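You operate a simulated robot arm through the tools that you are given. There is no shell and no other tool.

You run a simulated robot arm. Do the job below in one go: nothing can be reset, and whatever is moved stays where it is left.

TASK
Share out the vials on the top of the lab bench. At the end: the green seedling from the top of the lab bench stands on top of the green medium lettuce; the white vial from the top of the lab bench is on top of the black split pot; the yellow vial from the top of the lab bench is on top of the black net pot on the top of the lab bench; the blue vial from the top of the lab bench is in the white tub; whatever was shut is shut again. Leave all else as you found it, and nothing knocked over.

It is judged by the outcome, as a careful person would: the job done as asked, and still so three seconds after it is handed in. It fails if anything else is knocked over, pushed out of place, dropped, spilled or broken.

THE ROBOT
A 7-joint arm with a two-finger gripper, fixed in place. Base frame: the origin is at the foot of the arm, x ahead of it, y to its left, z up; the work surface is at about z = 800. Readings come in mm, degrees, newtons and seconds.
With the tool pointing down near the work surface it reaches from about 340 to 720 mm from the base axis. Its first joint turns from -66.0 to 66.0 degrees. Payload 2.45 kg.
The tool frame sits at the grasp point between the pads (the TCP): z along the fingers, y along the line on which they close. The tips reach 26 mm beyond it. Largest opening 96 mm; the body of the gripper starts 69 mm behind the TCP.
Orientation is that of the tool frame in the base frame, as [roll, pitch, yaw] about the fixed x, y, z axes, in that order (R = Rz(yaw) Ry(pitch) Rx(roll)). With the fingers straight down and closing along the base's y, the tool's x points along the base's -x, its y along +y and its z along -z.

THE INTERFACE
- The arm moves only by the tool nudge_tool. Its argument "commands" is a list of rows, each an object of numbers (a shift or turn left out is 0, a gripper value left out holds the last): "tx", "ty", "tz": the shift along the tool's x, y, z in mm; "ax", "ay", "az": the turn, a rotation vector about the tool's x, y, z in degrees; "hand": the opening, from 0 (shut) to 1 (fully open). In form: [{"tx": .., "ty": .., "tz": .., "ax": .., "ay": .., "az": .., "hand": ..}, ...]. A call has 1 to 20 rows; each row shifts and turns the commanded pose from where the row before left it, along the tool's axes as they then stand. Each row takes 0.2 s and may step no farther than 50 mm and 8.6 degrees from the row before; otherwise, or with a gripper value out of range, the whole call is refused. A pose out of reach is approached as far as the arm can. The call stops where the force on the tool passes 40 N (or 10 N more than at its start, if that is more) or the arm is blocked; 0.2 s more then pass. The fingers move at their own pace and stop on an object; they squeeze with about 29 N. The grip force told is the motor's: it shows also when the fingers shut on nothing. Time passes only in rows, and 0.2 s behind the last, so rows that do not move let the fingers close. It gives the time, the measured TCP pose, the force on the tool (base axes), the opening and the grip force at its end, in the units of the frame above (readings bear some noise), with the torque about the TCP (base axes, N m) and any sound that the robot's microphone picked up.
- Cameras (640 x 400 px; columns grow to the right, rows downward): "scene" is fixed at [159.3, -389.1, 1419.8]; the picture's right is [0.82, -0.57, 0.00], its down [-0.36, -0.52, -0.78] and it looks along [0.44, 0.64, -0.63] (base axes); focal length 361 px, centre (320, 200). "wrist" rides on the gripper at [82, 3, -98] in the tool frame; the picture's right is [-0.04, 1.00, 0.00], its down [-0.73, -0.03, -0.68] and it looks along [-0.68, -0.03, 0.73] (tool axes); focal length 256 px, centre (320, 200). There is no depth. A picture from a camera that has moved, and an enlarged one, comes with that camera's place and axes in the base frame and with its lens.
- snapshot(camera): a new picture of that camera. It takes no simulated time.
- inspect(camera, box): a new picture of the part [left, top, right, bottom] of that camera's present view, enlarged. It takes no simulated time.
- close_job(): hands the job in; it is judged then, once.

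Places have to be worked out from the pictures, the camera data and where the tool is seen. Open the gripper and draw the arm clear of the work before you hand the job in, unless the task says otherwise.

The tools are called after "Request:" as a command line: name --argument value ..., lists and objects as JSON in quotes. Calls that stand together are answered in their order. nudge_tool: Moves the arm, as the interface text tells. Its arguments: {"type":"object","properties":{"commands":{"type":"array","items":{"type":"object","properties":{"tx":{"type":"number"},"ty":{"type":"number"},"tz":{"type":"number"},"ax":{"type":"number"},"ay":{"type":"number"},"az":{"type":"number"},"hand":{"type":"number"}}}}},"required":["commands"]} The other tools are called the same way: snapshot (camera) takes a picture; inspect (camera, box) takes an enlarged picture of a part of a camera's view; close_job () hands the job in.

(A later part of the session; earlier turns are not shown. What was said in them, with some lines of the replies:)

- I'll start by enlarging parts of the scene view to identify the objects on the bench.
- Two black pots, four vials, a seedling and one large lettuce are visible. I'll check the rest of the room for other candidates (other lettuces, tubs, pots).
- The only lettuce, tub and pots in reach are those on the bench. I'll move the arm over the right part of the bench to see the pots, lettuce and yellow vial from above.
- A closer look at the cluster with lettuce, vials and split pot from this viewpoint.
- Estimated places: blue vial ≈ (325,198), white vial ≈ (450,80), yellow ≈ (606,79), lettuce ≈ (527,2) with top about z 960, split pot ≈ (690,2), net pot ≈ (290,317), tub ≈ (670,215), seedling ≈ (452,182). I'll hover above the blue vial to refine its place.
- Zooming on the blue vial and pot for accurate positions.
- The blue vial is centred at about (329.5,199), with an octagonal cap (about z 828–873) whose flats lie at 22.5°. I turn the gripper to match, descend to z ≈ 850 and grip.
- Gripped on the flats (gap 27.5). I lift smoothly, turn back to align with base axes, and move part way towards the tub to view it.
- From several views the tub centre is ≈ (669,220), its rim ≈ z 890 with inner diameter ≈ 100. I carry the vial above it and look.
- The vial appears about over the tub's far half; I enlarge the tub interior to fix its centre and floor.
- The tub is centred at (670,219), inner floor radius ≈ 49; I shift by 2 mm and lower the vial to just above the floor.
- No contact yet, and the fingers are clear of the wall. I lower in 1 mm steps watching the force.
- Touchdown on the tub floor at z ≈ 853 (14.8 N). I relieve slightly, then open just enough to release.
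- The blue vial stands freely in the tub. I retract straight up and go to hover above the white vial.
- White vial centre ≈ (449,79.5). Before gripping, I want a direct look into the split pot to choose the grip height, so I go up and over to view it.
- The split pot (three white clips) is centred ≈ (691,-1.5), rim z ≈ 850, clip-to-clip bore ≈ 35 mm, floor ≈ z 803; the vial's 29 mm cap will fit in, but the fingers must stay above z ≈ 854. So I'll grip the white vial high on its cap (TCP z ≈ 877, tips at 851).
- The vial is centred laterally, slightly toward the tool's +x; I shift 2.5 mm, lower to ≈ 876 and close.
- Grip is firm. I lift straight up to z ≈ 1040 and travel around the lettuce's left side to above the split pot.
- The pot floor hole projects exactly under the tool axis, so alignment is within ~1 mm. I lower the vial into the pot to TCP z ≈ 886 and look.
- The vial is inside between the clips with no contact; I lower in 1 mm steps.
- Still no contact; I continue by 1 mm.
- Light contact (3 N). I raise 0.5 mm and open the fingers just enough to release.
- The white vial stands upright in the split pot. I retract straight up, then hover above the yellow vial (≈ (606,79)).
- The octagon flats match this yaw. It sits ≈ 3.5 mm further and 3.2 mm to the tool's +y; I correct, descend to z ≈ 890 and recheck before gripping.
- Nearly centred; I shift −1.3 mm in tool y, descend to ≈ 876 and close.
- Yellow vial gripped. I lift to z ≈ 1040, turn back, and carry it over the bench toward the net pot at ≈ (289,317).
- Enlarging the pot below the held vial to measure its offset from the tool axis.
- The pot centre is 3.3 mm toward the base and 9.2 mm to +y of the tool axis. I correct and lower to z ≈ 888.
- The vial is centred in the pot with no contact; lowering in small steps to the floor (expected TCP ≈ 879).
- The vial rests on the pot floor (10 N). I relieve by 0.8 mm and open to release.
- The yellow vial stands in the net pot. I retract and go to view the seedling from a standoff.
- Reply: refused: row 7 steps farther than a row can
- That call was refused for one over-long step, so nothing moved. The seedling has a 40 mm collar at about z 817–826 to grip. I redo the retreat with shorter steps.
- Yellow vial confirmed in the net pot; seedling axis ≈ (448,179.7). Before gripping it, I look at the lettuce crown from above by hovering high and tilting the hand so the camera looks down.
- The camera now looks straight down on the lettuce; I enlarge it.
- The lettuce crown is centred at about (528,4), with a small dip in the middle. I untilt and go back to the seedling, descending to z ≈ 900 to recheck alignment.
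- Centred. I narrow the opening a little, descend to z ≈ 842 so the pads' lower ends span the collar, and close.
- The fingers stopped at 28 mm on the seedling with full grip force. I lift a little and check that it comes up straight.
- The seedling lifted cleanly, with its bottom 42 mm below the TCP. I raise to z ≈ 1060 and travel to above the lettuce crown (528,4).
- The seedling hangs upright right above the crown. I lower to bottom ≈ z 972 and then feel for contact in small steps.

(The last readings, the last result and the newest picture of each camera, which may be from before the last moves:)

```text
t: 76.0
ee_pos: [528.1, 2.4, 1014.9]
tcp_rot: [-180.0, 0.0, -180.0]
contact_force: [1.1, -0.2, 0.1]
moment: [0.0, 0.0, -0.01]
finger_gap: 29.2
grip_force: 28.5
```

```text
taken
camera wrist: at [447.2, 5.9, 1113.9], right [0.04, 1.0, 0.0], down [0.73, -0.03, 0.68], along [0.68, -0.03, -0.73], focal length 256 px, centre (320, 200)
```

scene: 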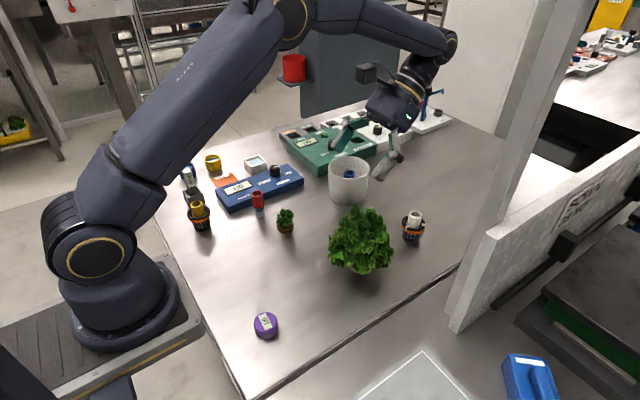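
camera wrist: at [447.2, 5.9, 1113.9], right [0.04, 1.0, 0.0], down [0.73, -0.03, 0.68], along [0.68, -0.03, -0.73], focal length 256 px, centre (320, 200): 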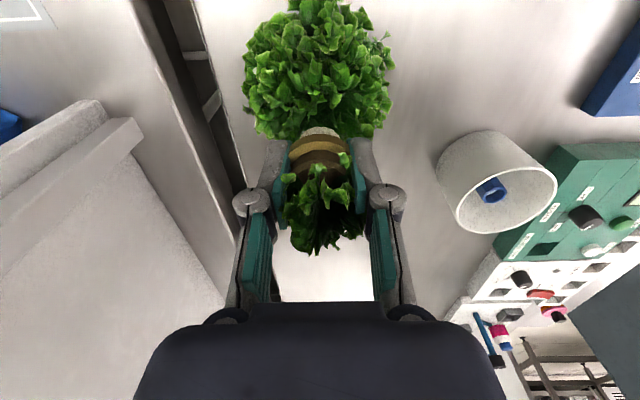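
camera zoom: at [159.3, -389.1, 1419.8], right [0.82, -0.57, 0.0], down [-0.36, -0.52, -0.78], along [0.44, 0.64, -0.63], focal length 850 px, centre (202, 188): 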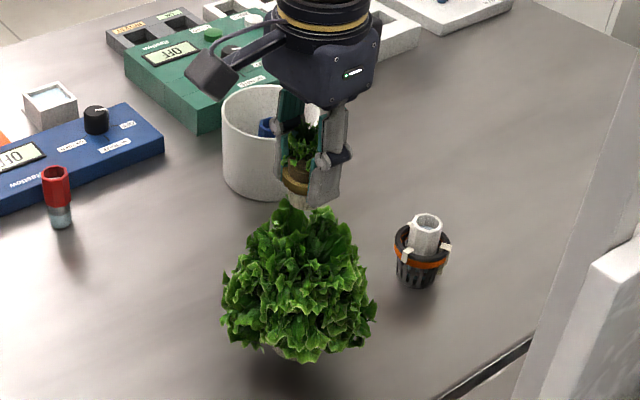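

No contact at bottom ≈ 972. I continue down in 2 mm rows with force checks.

Request:
nudge_tool --commands '[{"tz": 2}, {"tz": 2}, {"tz": 2}, {}]'

Request:
nudge_tool --commands '[{"tz": 2}, {"tz": 2}, {}]'

Request:
nudge_tool --commands '[{"tz": 2}, {"tz": 2}, {}]'

Request:
inspect --camera "scene" --box '[300, 120, 440, 290]'

Request:
inspect --camera "wrist" --box '[220, 0, 420, 200]'

```text
t: 77.0
ee_pos: [528.2, 4.1, 1010.4]
tcp_rot: [180.0, 0.0, -180.0]
contact_force: [-0.2, -0.6, -0.1]
moment: [0.02, 0.02, -0.02]
finger_gap: 29.2
grip_force: 28.3
```

```text
t: 77.8
ee_pos: [528.3, 4.9, 1006.0]
tcp_rot: [-180.0, 0.0, -180.0]
contact_force: [0.5, 0.3, -1.1]
moment: [-0.02, 0.0, -0.02]
finger_gap: 29.4
grip_force: 29.1
```

```text
t: 78.6
ee_pos: [528.0, 5.2, 1001.1]
tcp_rot: [-179.9, 0.0, 180.0]
contact_force: [-0.6, -0.8, 0.4]
moment: [0.02, -0.04, 0.0]
finger_gap: 29.3
grip_force: 28.7
```

```text
2.35 times, centred on (370, 205) of scene
camera zoom: at [159.3, -389.1, 1419.8], right [0.82, -0.57, 0.0], down [-0.36, -0.52, -0.78], along [0.44, 0.64, -0.63], focal length 850 px, centre (202, 188)
```

zoom: 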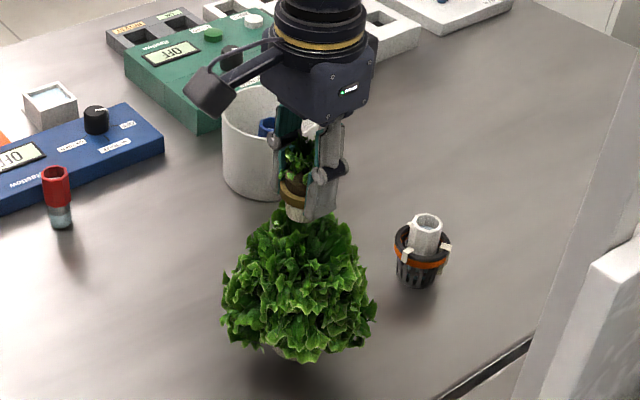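

```text
2.00 times, centred on (320, 100) of wrist
camera zoom: at [446.5, 7.0, 1099.9], right [0.04, 1.0, 0.0], down [0.73, -0.03, 0.68], along [0.68, -0.03, -0.73], focal length 512 px, centre (320, 400)
```

zoom: 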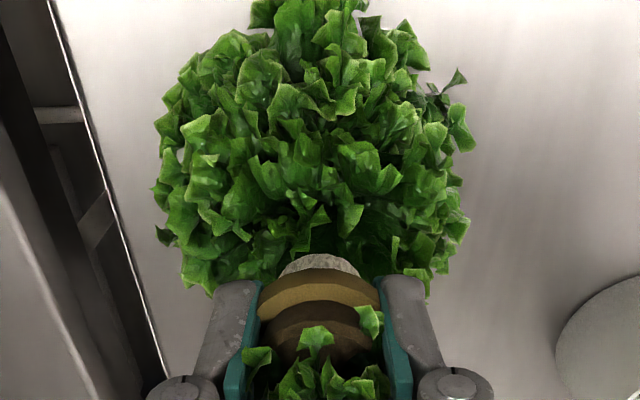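

Bottom ≈ 959 and still free. Continuing down gently.

Request:
nudge_tool --commands '[{"tz": 2}, {"tz": 2}, {}]'

Request:
nudge_tool --commands '[{"tz": 2}, {"tz": 2}, {}]'

Request:
nudge_tool --commands '[{"tz": 2}, {"tz": 2}, {}]'

Request:
inspect --camera "scene" --box '[300, 120, 440, 290]'

Request:
inspect --camera "wrist" --box '[220, 0, 420, 200]'

```text
t: 79.4
ee_pos: [528.0, 4.1, 998.3]
tcp_rot: [179.9, 0.0, -180.0]
contact_force: [0.6, -0.1, -0.5]
moment: [-0.06, -0.01, -0.02]
finger_gap: 28.9
grip_force: 29.2
```

```text
t: 80.2
ee_pos: [528.2, 4.3, 992.0]
tcp_rot: [180.0, -0.1, -180.0]
contact_force: [0.3, 0.4, -0.2]
moment: [-0.02, -0.01, 0.0]
finger_gap: 29.4
grip_force: 28.9
```

```text
t: 81.0
ee_pos: [529.1, 4.4, 989.4]
tcp_rot: [-179.9, 0.0, -179.9]
contact_force: [0.8, -0.6, 0.4]
moment: [-0.01, 0.0, 0.04]
finger_gap: 29.2
grip_force: 28.8
```

```text
2.35 times, centred on (370, 205) of scene
camera zoom: at [159.3, -389.1, 1419.8], right [0.82, -0.57, 0.0], down [-0.36, -0.52, -0.78], along [0.44, 0.64, -0.63], focal length 850 px, centre (202, 188)
```

zoom: 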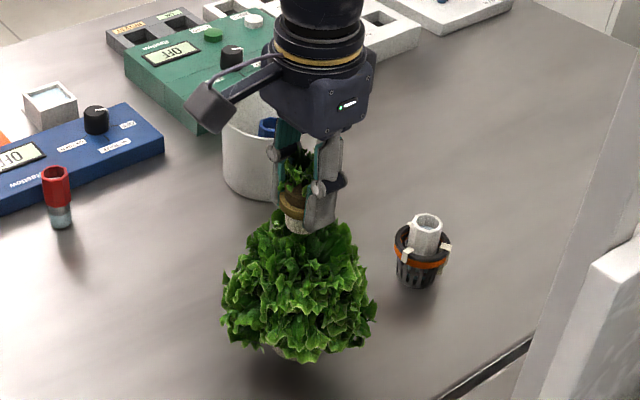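

```text
2.00 times, centred on (320, 100) of wrist
camera zoom: at [446.4, 6.5, 1087.7], right [0.04, 1.0, 0.0], down [0.73, -0.03, 0.68], along [0.68, -0.03, -0.73], focal length 512 px, centre (320, 400)
```

zoom: 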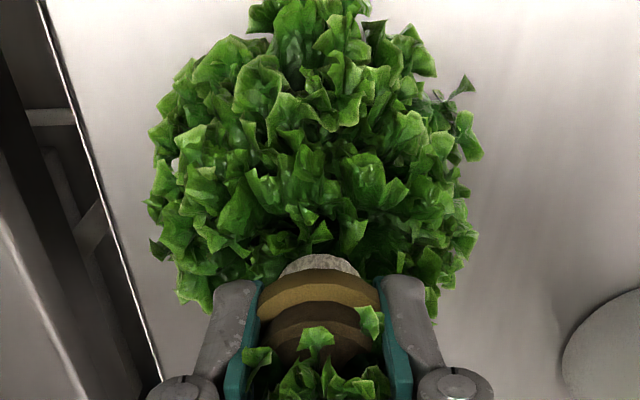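

Bottom ≈ 947, still free; continuing.

Request:
nudge_tool --commands '[{"tz": 2}, {"tz": 2}, {}]'

Request:
nudge_tool --commands '[{"tz": 2}, {"tz": 2}, {}]'

Request:
nudge_tool --commands '[{"tz": 2}, {}]'

Request:
inspect --camera "scene" --box '[310, 150, 430, 290]'

Request:
inspect --camera "wrist" --box '[220, 0, 420, 200]'

```text
t: 81.8
ee_pos: [529.1, 3.9, 985.5]
tcp_rot: [180.0, 0.0, 179.9]
contact_force: [-0.3, 0.0, -0.7]
moment: [-0.01, 0.01, -0.01]
finger_gap: 29.2
grip_force: 28.5
```

```text
t: 82.6
ee_pos: [527.4, 5.5, 980.6]
tcp_rot: [180.0, -0.1, -180.0]
contact_force: [0.1, 1.3, 0.0]
moment: [-0.02, -0.03, -0.01]
finger_gap: 29.0
grip_force: 28.4
```

```text
t: 83.2
ee_pos: [527.6, 4.4, 979.9]
tcp_rot: [180.0, 0.0, -179.9]
contact_force: [-0.2, -0.3, 0.1]
moment: [0.02, 0.02, -0.02]
finger_gap: 29.0
grip_force: 29.3
```

```text
2.86 times, centred on (370, 220) of scene
camera zoom: at [159.3, -389.1, 1419.8], right [0.82, -0.57, 0.0], down [-0.36, -0.52, -0.78], along [0.44, 0.64, -0.63], focal length 1033 px, centre (177, 143)
```

zoom: 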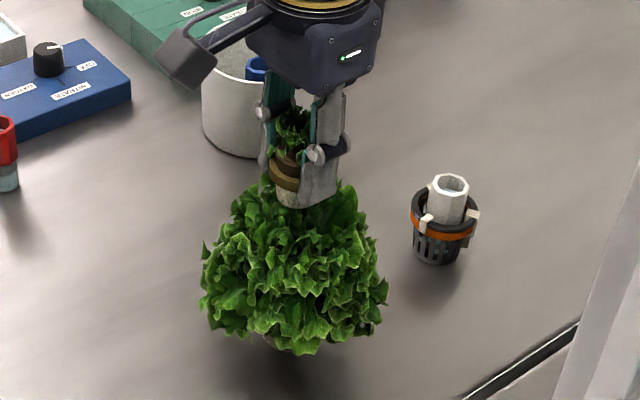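

```text
2.00 times, centred on (320, 100) of wrist
camera zoom: at [446.5, 7.2, 1078.1], right [0.04, 1.0, 0.0], down [0.73, -0.03, 0.68], along [0.68, -0.03, -0.73], focal length 512 px, centre (320, 400)
```

zoom: 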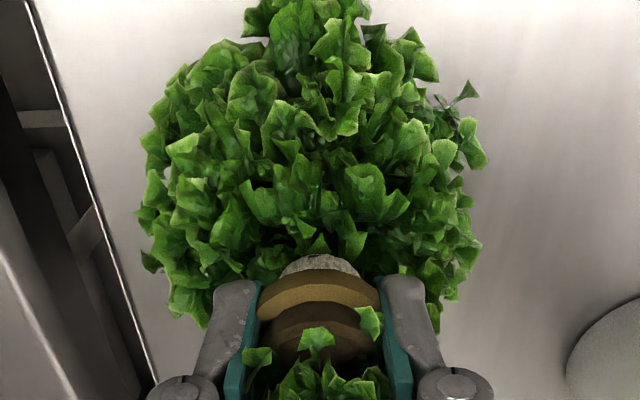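

Bottom ≈ 937, still no contact. Continuing with the same care.

Request:
nudge_tool --commands '[{"tz": 2}, {"tz": 2}, {}]'

Request:
nudge_tool --commands '[{"tz": 2}, {}]'

Request:
nudge_tool --commands '[{"tz": 2}, {}]'

Request:
nudge_tool --commands '[{"tz": 2}, {}]'

Request:
inspect --camera "scene" --box '[310, 150, 430, 290]'

Request:
inspect --camera "wrist" --box '[220, 0, 420, 200]'

```text
t: 84.0
ee_pos: [528.0, 4.8, 976.2]
tcp_rot: [-180.0, 0.0, 180.0]
contact_force: [-0.4, -0.4, -1.0]
moment: [0.0, -0.01, -0.02]
finger_gap: 29.3
grip_force: 29.1
```

```text
t: 84.6
ee_pos: [528.5, 4.2, 974.1]
tcp_rot: [-180.0, 0.0, 180.0]
contact_force: [0.2, -0.5, -0.5]
moment: [0.02, 0.01, 0.01]
finger_gap: 29.3
grip_force: 28.7
```

```text
t: 85.2
ee_pos: [528.2, 4.7, 971.2]
tcp_rot: [-180.0, 0.0, 179.9]
contact_force: [-0.6, 0.2, -0.3]
moment: [0.0, 0.0, 0.0]
finger_gap: 29.3
grip_force: 28.7
```

```text
t: 85.8
ee_pos: [528.6, 4.9, 968.8]
tcp_rot: [-179.9, 0.0, -180.0]
contact_force: [-0.3, -0.4, -0.5]
moment: [0.02, 0.01, -0.01]
finger_gap: 29.2
grip_force: 29.5
```

```text
2.86 times, centred on (370, 220) of scene
camera zoom: at [159.3, -389.1, 1419.8], right [0.82, -0.57, 0.0], down [-0.36, -0.52, -0.78], along [0.44, 0.64, -0.63], focal length 1033 px, centre (177, 143)
```

zoom: 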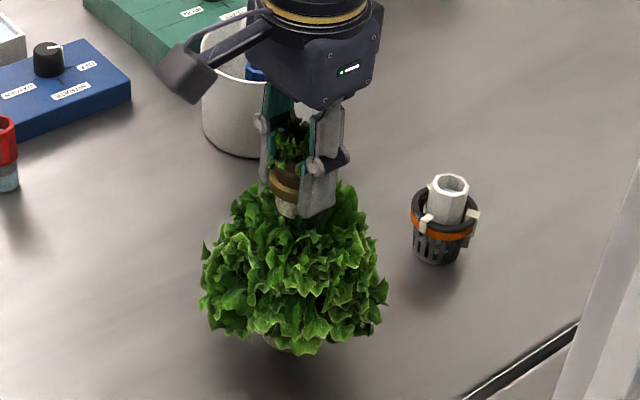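

```text
2.00 times, centred on (320, 100) of wrist
camera zoom: at [446.8, 7.2, 1067.8], right [0.04, 1.0, 0.0], down [0.73, -0.03, 0.68], along [0.68, -0.03, -0.73], focal length 512 px, centre (320, 400)
```

zoom: 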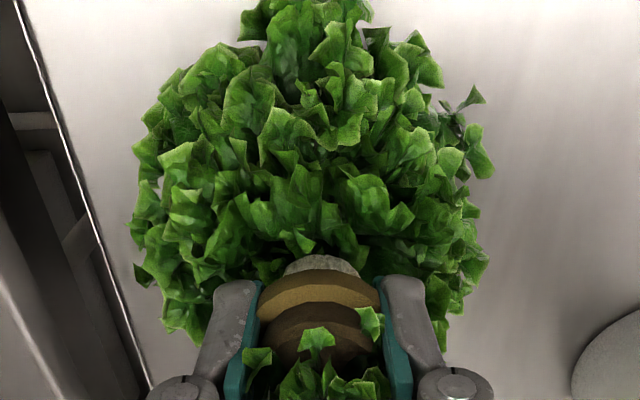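

Bottom ≈ 927: the cup is level with the crown's outer leaf tips and entering the dip, force still nil. Continuing slowly.

Request:
nudge_tool --commands '[{"tz": 2}, {}]'

Request:
nudge_tool --commands '[{"tz": 2}, {}]'

Request:
nudge_tool --commands '[{"tz": 2}, {}]'

Request:
nudge_tool --commands '[{"tz": 2}, {}]'

Request:
inspect --camera "scene" --box '[310, 150, 430, 290]'

Request:
inspect --camera "wrist" --box '[220, 0, 420, 200]'

```text
t: 86.4
ee_pos: [529.3, 4.1, 967.4]
tcp_rot: [180.0, 0.0, 180.0]
contact_force: [0.7, -0.9, 0.4]
moment: [-0.04, -0.01, -0.01]
finger_gap: 29.0
grip_force: 29.6
```

```text
t: 87.0
ee_pos: [529.4, 4.9, 964.4]
tcp_rot: [-180.0, 0.0, -180.0]
contact_force: [0.0, -0.1, -0.3]
moment: [0.03, 0.0, -0.01]
finger_gap: 29.4
grip_force: 29.0
```

```text
t: 87.6
ee_pos: [528.0, 4.3, 963.9]
tcp_rot: [180.0, 0.0, -179.9]
contact_force: [-1.1, 0.3, -0.3]
moment: [0.03, 0.02, 0.01]
finger_gap: 29.1
grip_force: 28.8
```

```text
t: 88.2
ee_pos: [528.5, 4.3, 960.3]
tcp_rot: [180.0, 0.0, 180.0]
contact_force: [0.5, 0.3, -0.3]
moment: [0.0, 0.0, -0.01]
finger_gap: 29.1
grip_force: 28.9
```

```text
2.86 times, centred on (370, 220) of scene
camera zoom: at [159.3, -389.1, 1419.8], right [0.82, -0.57, 0.0], down [-0.36, -0.52, -0.78], along [0.44, 0.64, -0.63], focal length 1033 px, centre (177, 143)
```

zoom: 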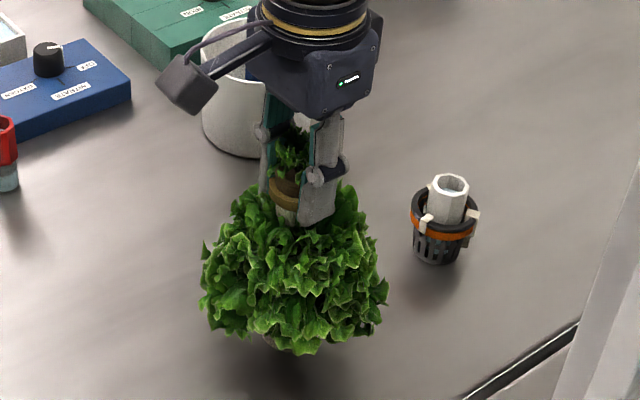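

```text
2.00 times, centred on (320, 100) of wrist
camera zoom: at [447.4, 7.2, 1059.6], right [0.04, 1.0, 0.0], down [0.73, -0.03, 0.68], along [0.68, -0.03, -0.73], focal length 512 px, centre (320, 400)
```

zoom: 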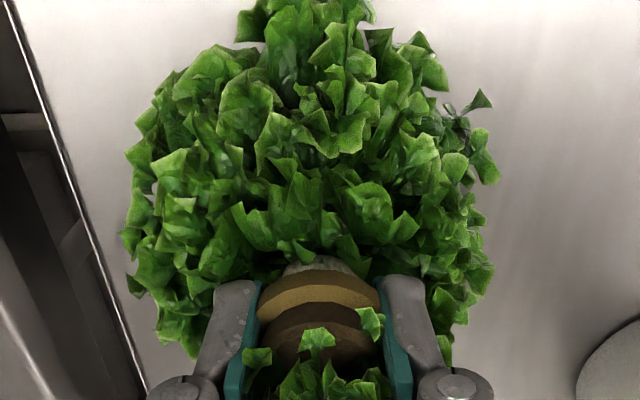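

Bottom ≈ 918; the cup is settling into the crown, force still nil. I continue.

Request:
nudge_tool --commands '[{"tz": 2}, {}]'

Request:
nudge_tool --commands '[{"tz": 2}, {}]'

Request:
nudge_tool --commands '[{"tz": 2}, {}]'

Request:
nudge_tool --commands '[{"tz": 2}, {}]'

Request:
inspect --camera "scene" --box '[310, 150, 430, 290]'

Request:
inspect --camera "wrist" --box '[220, 0, 420, 200]'

```text
t: 88.8
ee_pos: [529.0, 3.9, 959.3]
tcp_rot: [180.0, 0.0, 180.0]
contact_force: [0.5, 0.0, -0.2]
moment: [0.01, -0.01, 0.01]
finger_gap: 29.2
grip_force: 28.6
```

```text
t: 89.4
ee_pos: [528.6, 4.1, 958.2]
tcp_rot: [-180.0, 0.0, -180.0]
contact_force: [-0.3, 0.4, -0.9]
moment: [-0.03, 0.04, -0.02]
finger_gap: 29.3
grip_force: 29.4
```

```text
t: 90.0
ee_pos: [528.2, 4.3, 956.1]
tcp_rot: [180.0, 0.2, 180.0]
contact_force: [0.0, -0.2, 10.4]
moment: [-0.03, 0.03, 0.01]
finger_gap: 29.5
grip_force: 28.8
```

```text
t: 90.6
ee_pos: [528.9, 4.9, 954.3]
tcp_rot: [179.9, 0.1, 180.0]
contact_force: [0.0, 1.0, 18.0]
moment: [0.0, -0.07, 0.02]
finger_gap: 29.6
grip_force: 28.7
```

```text
2.86 times, centred on (370, 220) of scene
camera zoom: at [159.0, -389.1, 1419.8], right [0.82, -0.57, 0.0], down [-0.36, -0.52, -0.78], along [0.44, 0.64, -0.63], focal length 1033 px, centre (177, 143)
```

zoom: 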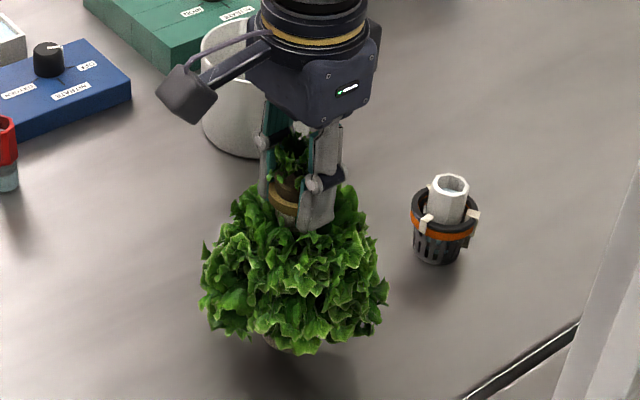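

```text
2.00 times, centred on (320, 100) of wrist
camera zoom: at [447.2, 7.3, 1052.9], right [0.04, 1.0, 0.0], down [0.73, -0.03, 0.68], along [0.68, -0.03, -0.73], focal length 512 px, centre (320, 400)
```

zoom: 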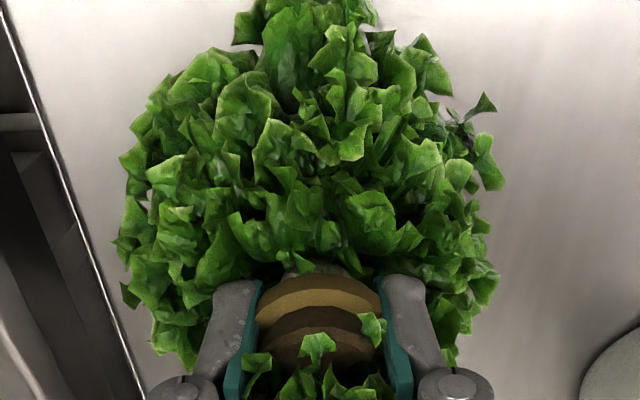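

Contact: 10 N at z ≈ 956 and 18 N at 954, with little moment, so the cup is resting on the crown. I back off about 2 mm to relieve the force.

Request:
nudge_tool --commands '[{"tz": -1}, {"tz": -1}, {}]'

```text
t: 91.4
ee_pos: [527.1, 4.2, 954.7]
tcp_rot: [-180.0, -0.1, -179.9]
contact_force: [-0.2, 0.1, -1.2]
moment: [0.01, 0.02, 0.04]
finger_gap: 29.1
grip_force: 28.9
```

Force is now zero; I go down half a millimetre for light contact.

Request:
nudge_tool --commands '[{"tz": 0.6}, {}]'

Request:
nudge_tool --commands '[{"tz": 0.5}, {}]'

```text
t: 92.0
ee_pos: [528.5, 4.8, 954.5]
tcp_rot: [180.0, 0.0, 180.0]
contact_force: [-0.7, 0.6, 0.4]
moment: [0.0, -0.03, -0.01]
finger_gap: 29.1
grip_force: 29.7
```

```text
t: 92.6
ee_pos: [527.5, 5.0, 955.9]
tcp_rot: [-180.0, -0.1, -179.9]
contact_force: [-0.8, 0.0, 5.4]
moment: [-0.02, -0.01, 0.01]
finger_gap: 29.4
grip_force: 28.8
```

Light 5 N contact. I open the fingers slowly by a few mm while still beside the seedling, so I can catch it if it leans.

Request:
nudge_tool --commands '[{"tz": -0.3, "hand": 0.31}, {"hand": 0.32}, {"hand": 0.33}, {"hand": 0.35}, {}, {}, {}]'

Request:
inspect --camera "wrist" --box '[240, 90, 400, 250]'

Request:
inspect --camera "scene" --box '[310, 150, 430, 290]'

```text
t: 94.2
ee_pos: [529.3, 3.8, 954.9]
tcp_rot: [-180.0, 0.0, 180.0]
contact_force: [0.4, 0.7, -0.3]
moment: [0.01, 0.0, 0.0]
finger_gap: 33.3
grip_force: 0.1
```

```text
2.50 times, centred on (320, 170) of wrist
camera zoom: at [447.0, 6.9, 1053.1], right [0.04, 1.0, 0.0], down [0.73, -0.03, 0.68], along [0.68, -0.03, -0.73], focal length 640 px, centre (320, 275)
```

zoom: 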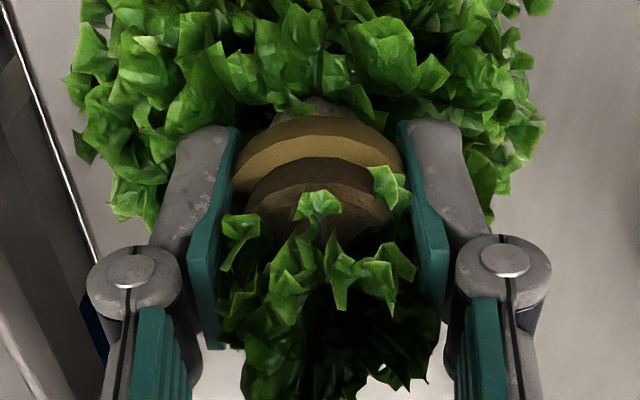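

```text
2.86 times, centred on (370, 220) of scene
camera zoom: at [159.3, -389.1, 1419.8], right [0.82, -0.57, 0.0], down [-0.36, -0.52, -0.78], along [0.44, 0.64, -0.63], focal length 1033 px, centre (177, 143)
```

zoom: 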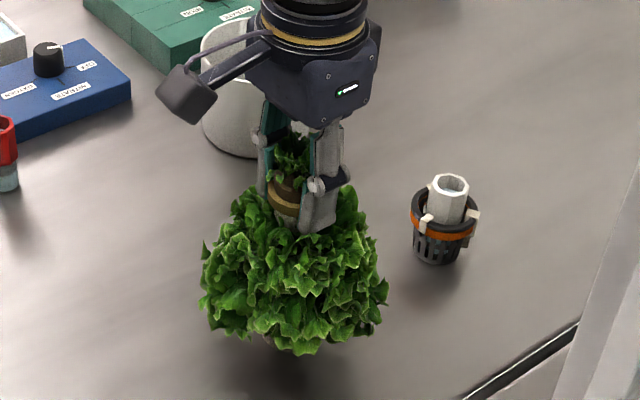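

I need a closer look to see if the seedling is leaning now that it's free between the pads.

Request:
inspect --camera "scene" --box '[330, 185, 390, 245]'

Request:
inspect --camera "wrist" --box '[285, 100, 355, 170]'

```text
6.67 times, centred on (360, 215) of scene
camera zoom: at [159.3, -389.1, 1419.8], right [0.82, -0.57, 0.0], down [-0.36, -0.52, -0.78], along [0.44, 0.64, -0.63], focal length 2410 px, centre (53, 100)
```

zoom: 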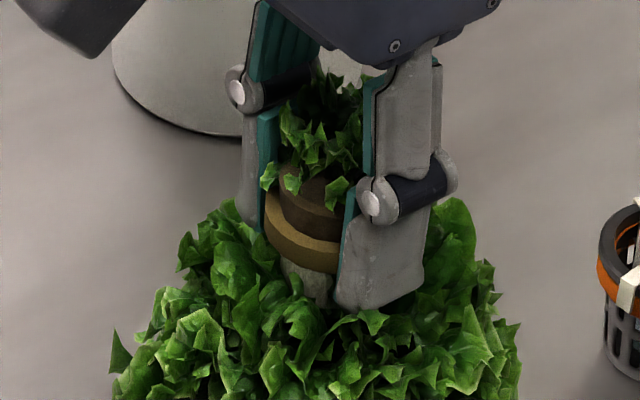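

```text
5.71 times, centred on (320, 135) of wrist
camera zoom: at [447.0, 6.9, 1053.1], right [0.04, 1.0, 0.0], down [0.73, -0.03, 0.68], along [0.68, -0.03, -0.73], focal length 1463 px, centre (320, 571)
```

zoom: 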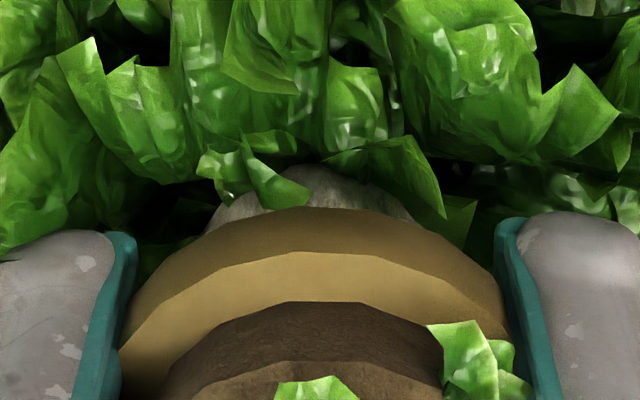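

Its pose looks the same as when gripped, so it is standing. I open further in steps and wait to see if it stays upright.

Request:
nudge_tool --commands '[{"hand": 0.38}, {"hand": 0.42}, {"hand": 0.46}, {"hand": 0.5}, {}, {}, {}, {}, {}]'

Request:
inspect --camera "scene" --box '[330, 185, 390, 245]'

Request:
inspect --camera "wrist" --box '[240, 90, 400, 250]'

```text
t: 96.2
ee_pos: [528.6, 4.7, 955.1]
tcp_rot: [180.0, -0.1, 180.0]
contact_force: [0.6, 0.1, -0.3]
moment: [-0.02, -0.01, 0.0]
finger_gap: 48.1
grip_force: 0.1
```

```text
6.67 times, centred on (360, 215) of scene
camera zoom: at [159.3, -389.1, 1419.8], right [0.82, -0.57, 0.0], down [-0.36, -0.52, -0.78], along [0.44, 0.64, -0.63], focal length 2410 px, centre (53, 100)
```

zoom: 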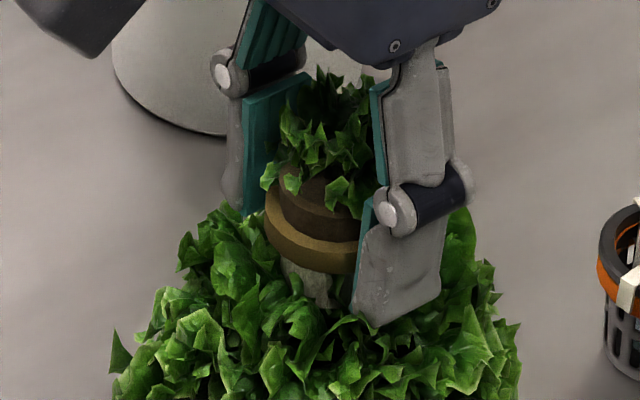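

```text
2.50 times, centred on (320, 170) of wrist
camera zoom: at [447.0, 6.9, 1053.1], right [0.04, 1.0, 0.0], down [0.73, -0.03, 0.68], along [0.68, -0.03, -0.73], focal length 640 px, centre (320, 275)
```

zoom: 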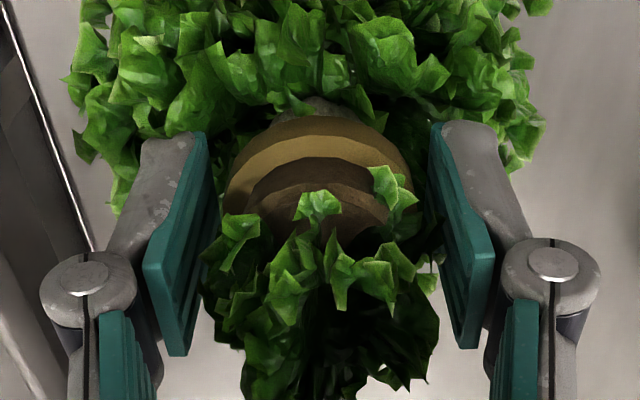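

The seedling stands upright by itself. I open wider to clear its leaves and rise straight up.

Request:
nudge_tool --commands '[{"hand": 0.6}, {"hand": 0.7}, {}, {"tz": -4}, {"tz": -8}, {"tz": -15}, {"tz": -25}, {"tz": -35}, {"tz": -40}, {"tz": -20}, {}]'

Request:
snapshot --camera "wrist"

Request:
inspect --camera "scene" --box '[300, 150, 440, 290]'

Request:
snapshot --camera "scene"

```text
t: 98.6
ee_pos: [527.2, 5.0, 1101.1]
tcp_rot: [180.0, 0.0, -180.0]
contact_force: [-0.4, 0.1, -1.0]
moment: [-0.02, -0.01, 0.0]
finger_gap: 67.2
grip_force: 0.0
```

```text
taken
camera wrist: at [446.7, 7.5, 1198.7], right [0.04, 1.0, 0.0], down [0.73, -0.03, 0.68], along [0.68, -0.03, -0.73], focal length 256 px, centre (320, 200)
```

wrist: 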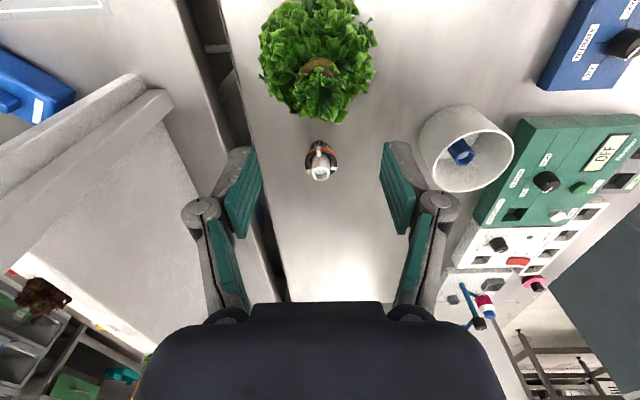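

```text
2.86 times, centred on (370, 220) of scene
camera zoom: at [159.3, -389.1, 1419.8], right [0.82, -0.57, 0.0], down [-0.36, -0.52, -0.78], along [0.44, 0.64, -0.63], focal length 1033 px, centre (177, 143)
```

zoom: 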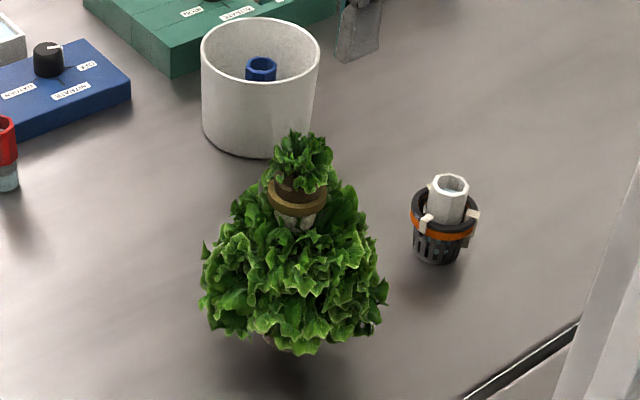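

```text
taken
```

scene: 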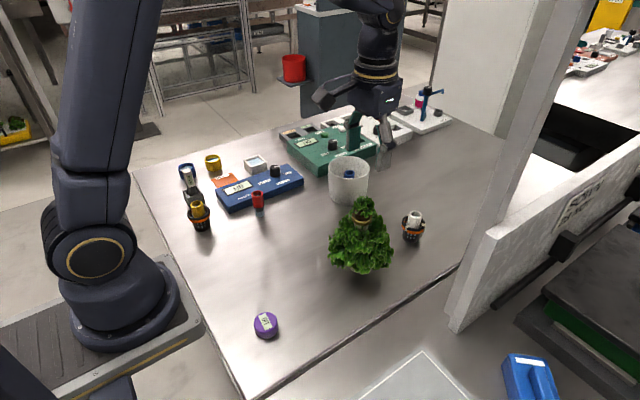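

All four items are in place and the lettuce has not shifted. I draw the arm back to near its starting pose, open the gripper fully and wait, then recheck.

Request:
nudge_tool --commands '[{"tx": 24, "ty": 21}, {"tx": 25, "ty": 21}, {"tx": 25, "ty": 21}, {"tx": 25, "ty": 21}, {"tx": 25, "ty": 21}, {"tx": 25, "ty": 22}, {"tx": 25, "ty": 22}, {"tx": 25, "ty": 22}, {"tx": 25, "ty": 22}, {"tx": 24, "ty": 21, "hand": 1}, {}, {}, {}, {}, {}, {}, {}, {}]'

Request:
snapshot --camera "scene"

Request:
inspect --camera "scene" --box '[300, 150, 440, 290]'

Request:
inspect --camera "scene" --box '[160, 130, 320, 260]'

Request:
snapshot --camera "wrist"

```text
t: 102.4
ee_pos: [280.4, 218.3, 1102.1]
tcp_rot: [-180.0, 0.0, -180.0]
contact_force: [0.2, 0.0, -0.2]
moment: [-0.02, -0.02, 0.01]
finger_gap: 96.0
grip_force: 0.0
```

```text
taken
```

scene: 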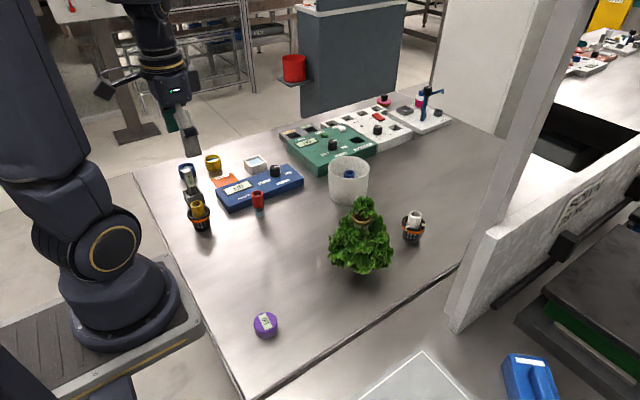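

```text
2.86 times, centred on (370, 220) of scene
camera zoom: at [159.3, -389.1, 1419.8], right [0.82, -0.57, 0.0], down [-0.36, -0.52, -0.78], along [0.44, 0.64, -0.63], focal length 1033 px, centre (177, 143)
```

zoom: 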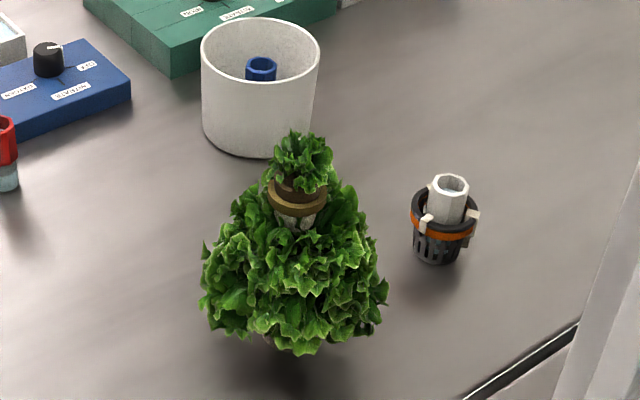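

```text
3.08 times, centred on (240, 195) of scene
camera zoom: at [159.3, -389.1, 1419.8], right [0.82, -0.57, 0.0], down [-0.36, -0.52, -0.78], along [0.44, 0.64, -0.63], focal length 1112 px, centre (566, 215)
```

zoom: 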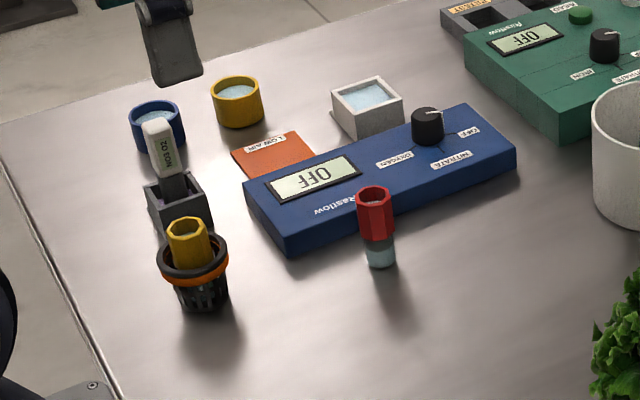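

```text
taken
camera wrist: at [198.8, 221.3, 1199.7], right [0.04, 1.0, 0.0], down [0.73, -0.03, 0.68], along [0.68, -0.03, -0.73], focal length 256 px, centre (320, 200)
```

wrist: 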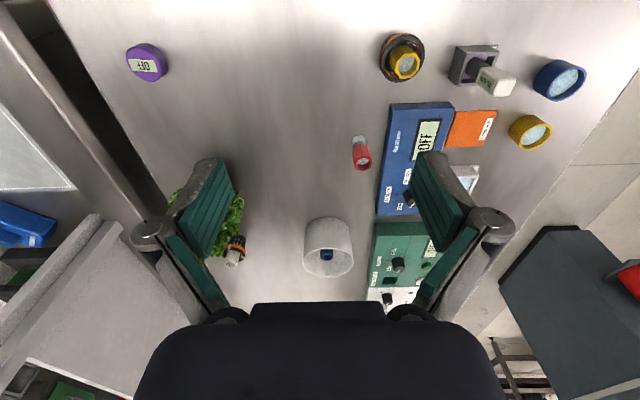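

Everything is stable: the blue vial is in the white tub, the white vial in the split pot, the yellow vial in the net pot, and the seedling upright on the lettuce. The red vial and the other items are untouched, and the arm is clear and open. I hand the job in.

Request:
close_job

```text
The job is handed in.
```

The job is handed in, and all four items were in place and stable when I last checked:

- **Green seedling:** it stands upright on top of the green lettuce. The cup sits slightly down into the crown, because the outer leaves gave no support.
- **White vial:** it stands in the black split pot, which I took to be the one with three white clips.
- **Yellow vial:** it stands in the black net pot, the plain one nearer the arm.
- **Blue vial:** it stands upright in the large white cylinder, which I took to be the white tub. The small square white container holding liquid was the other candidate.

Nothing had to be opened, so nothing needed shutting again. The red vial and everything else on the bench were left as found. The gripper is open and the arm is back near its starting pose, clear of the work.
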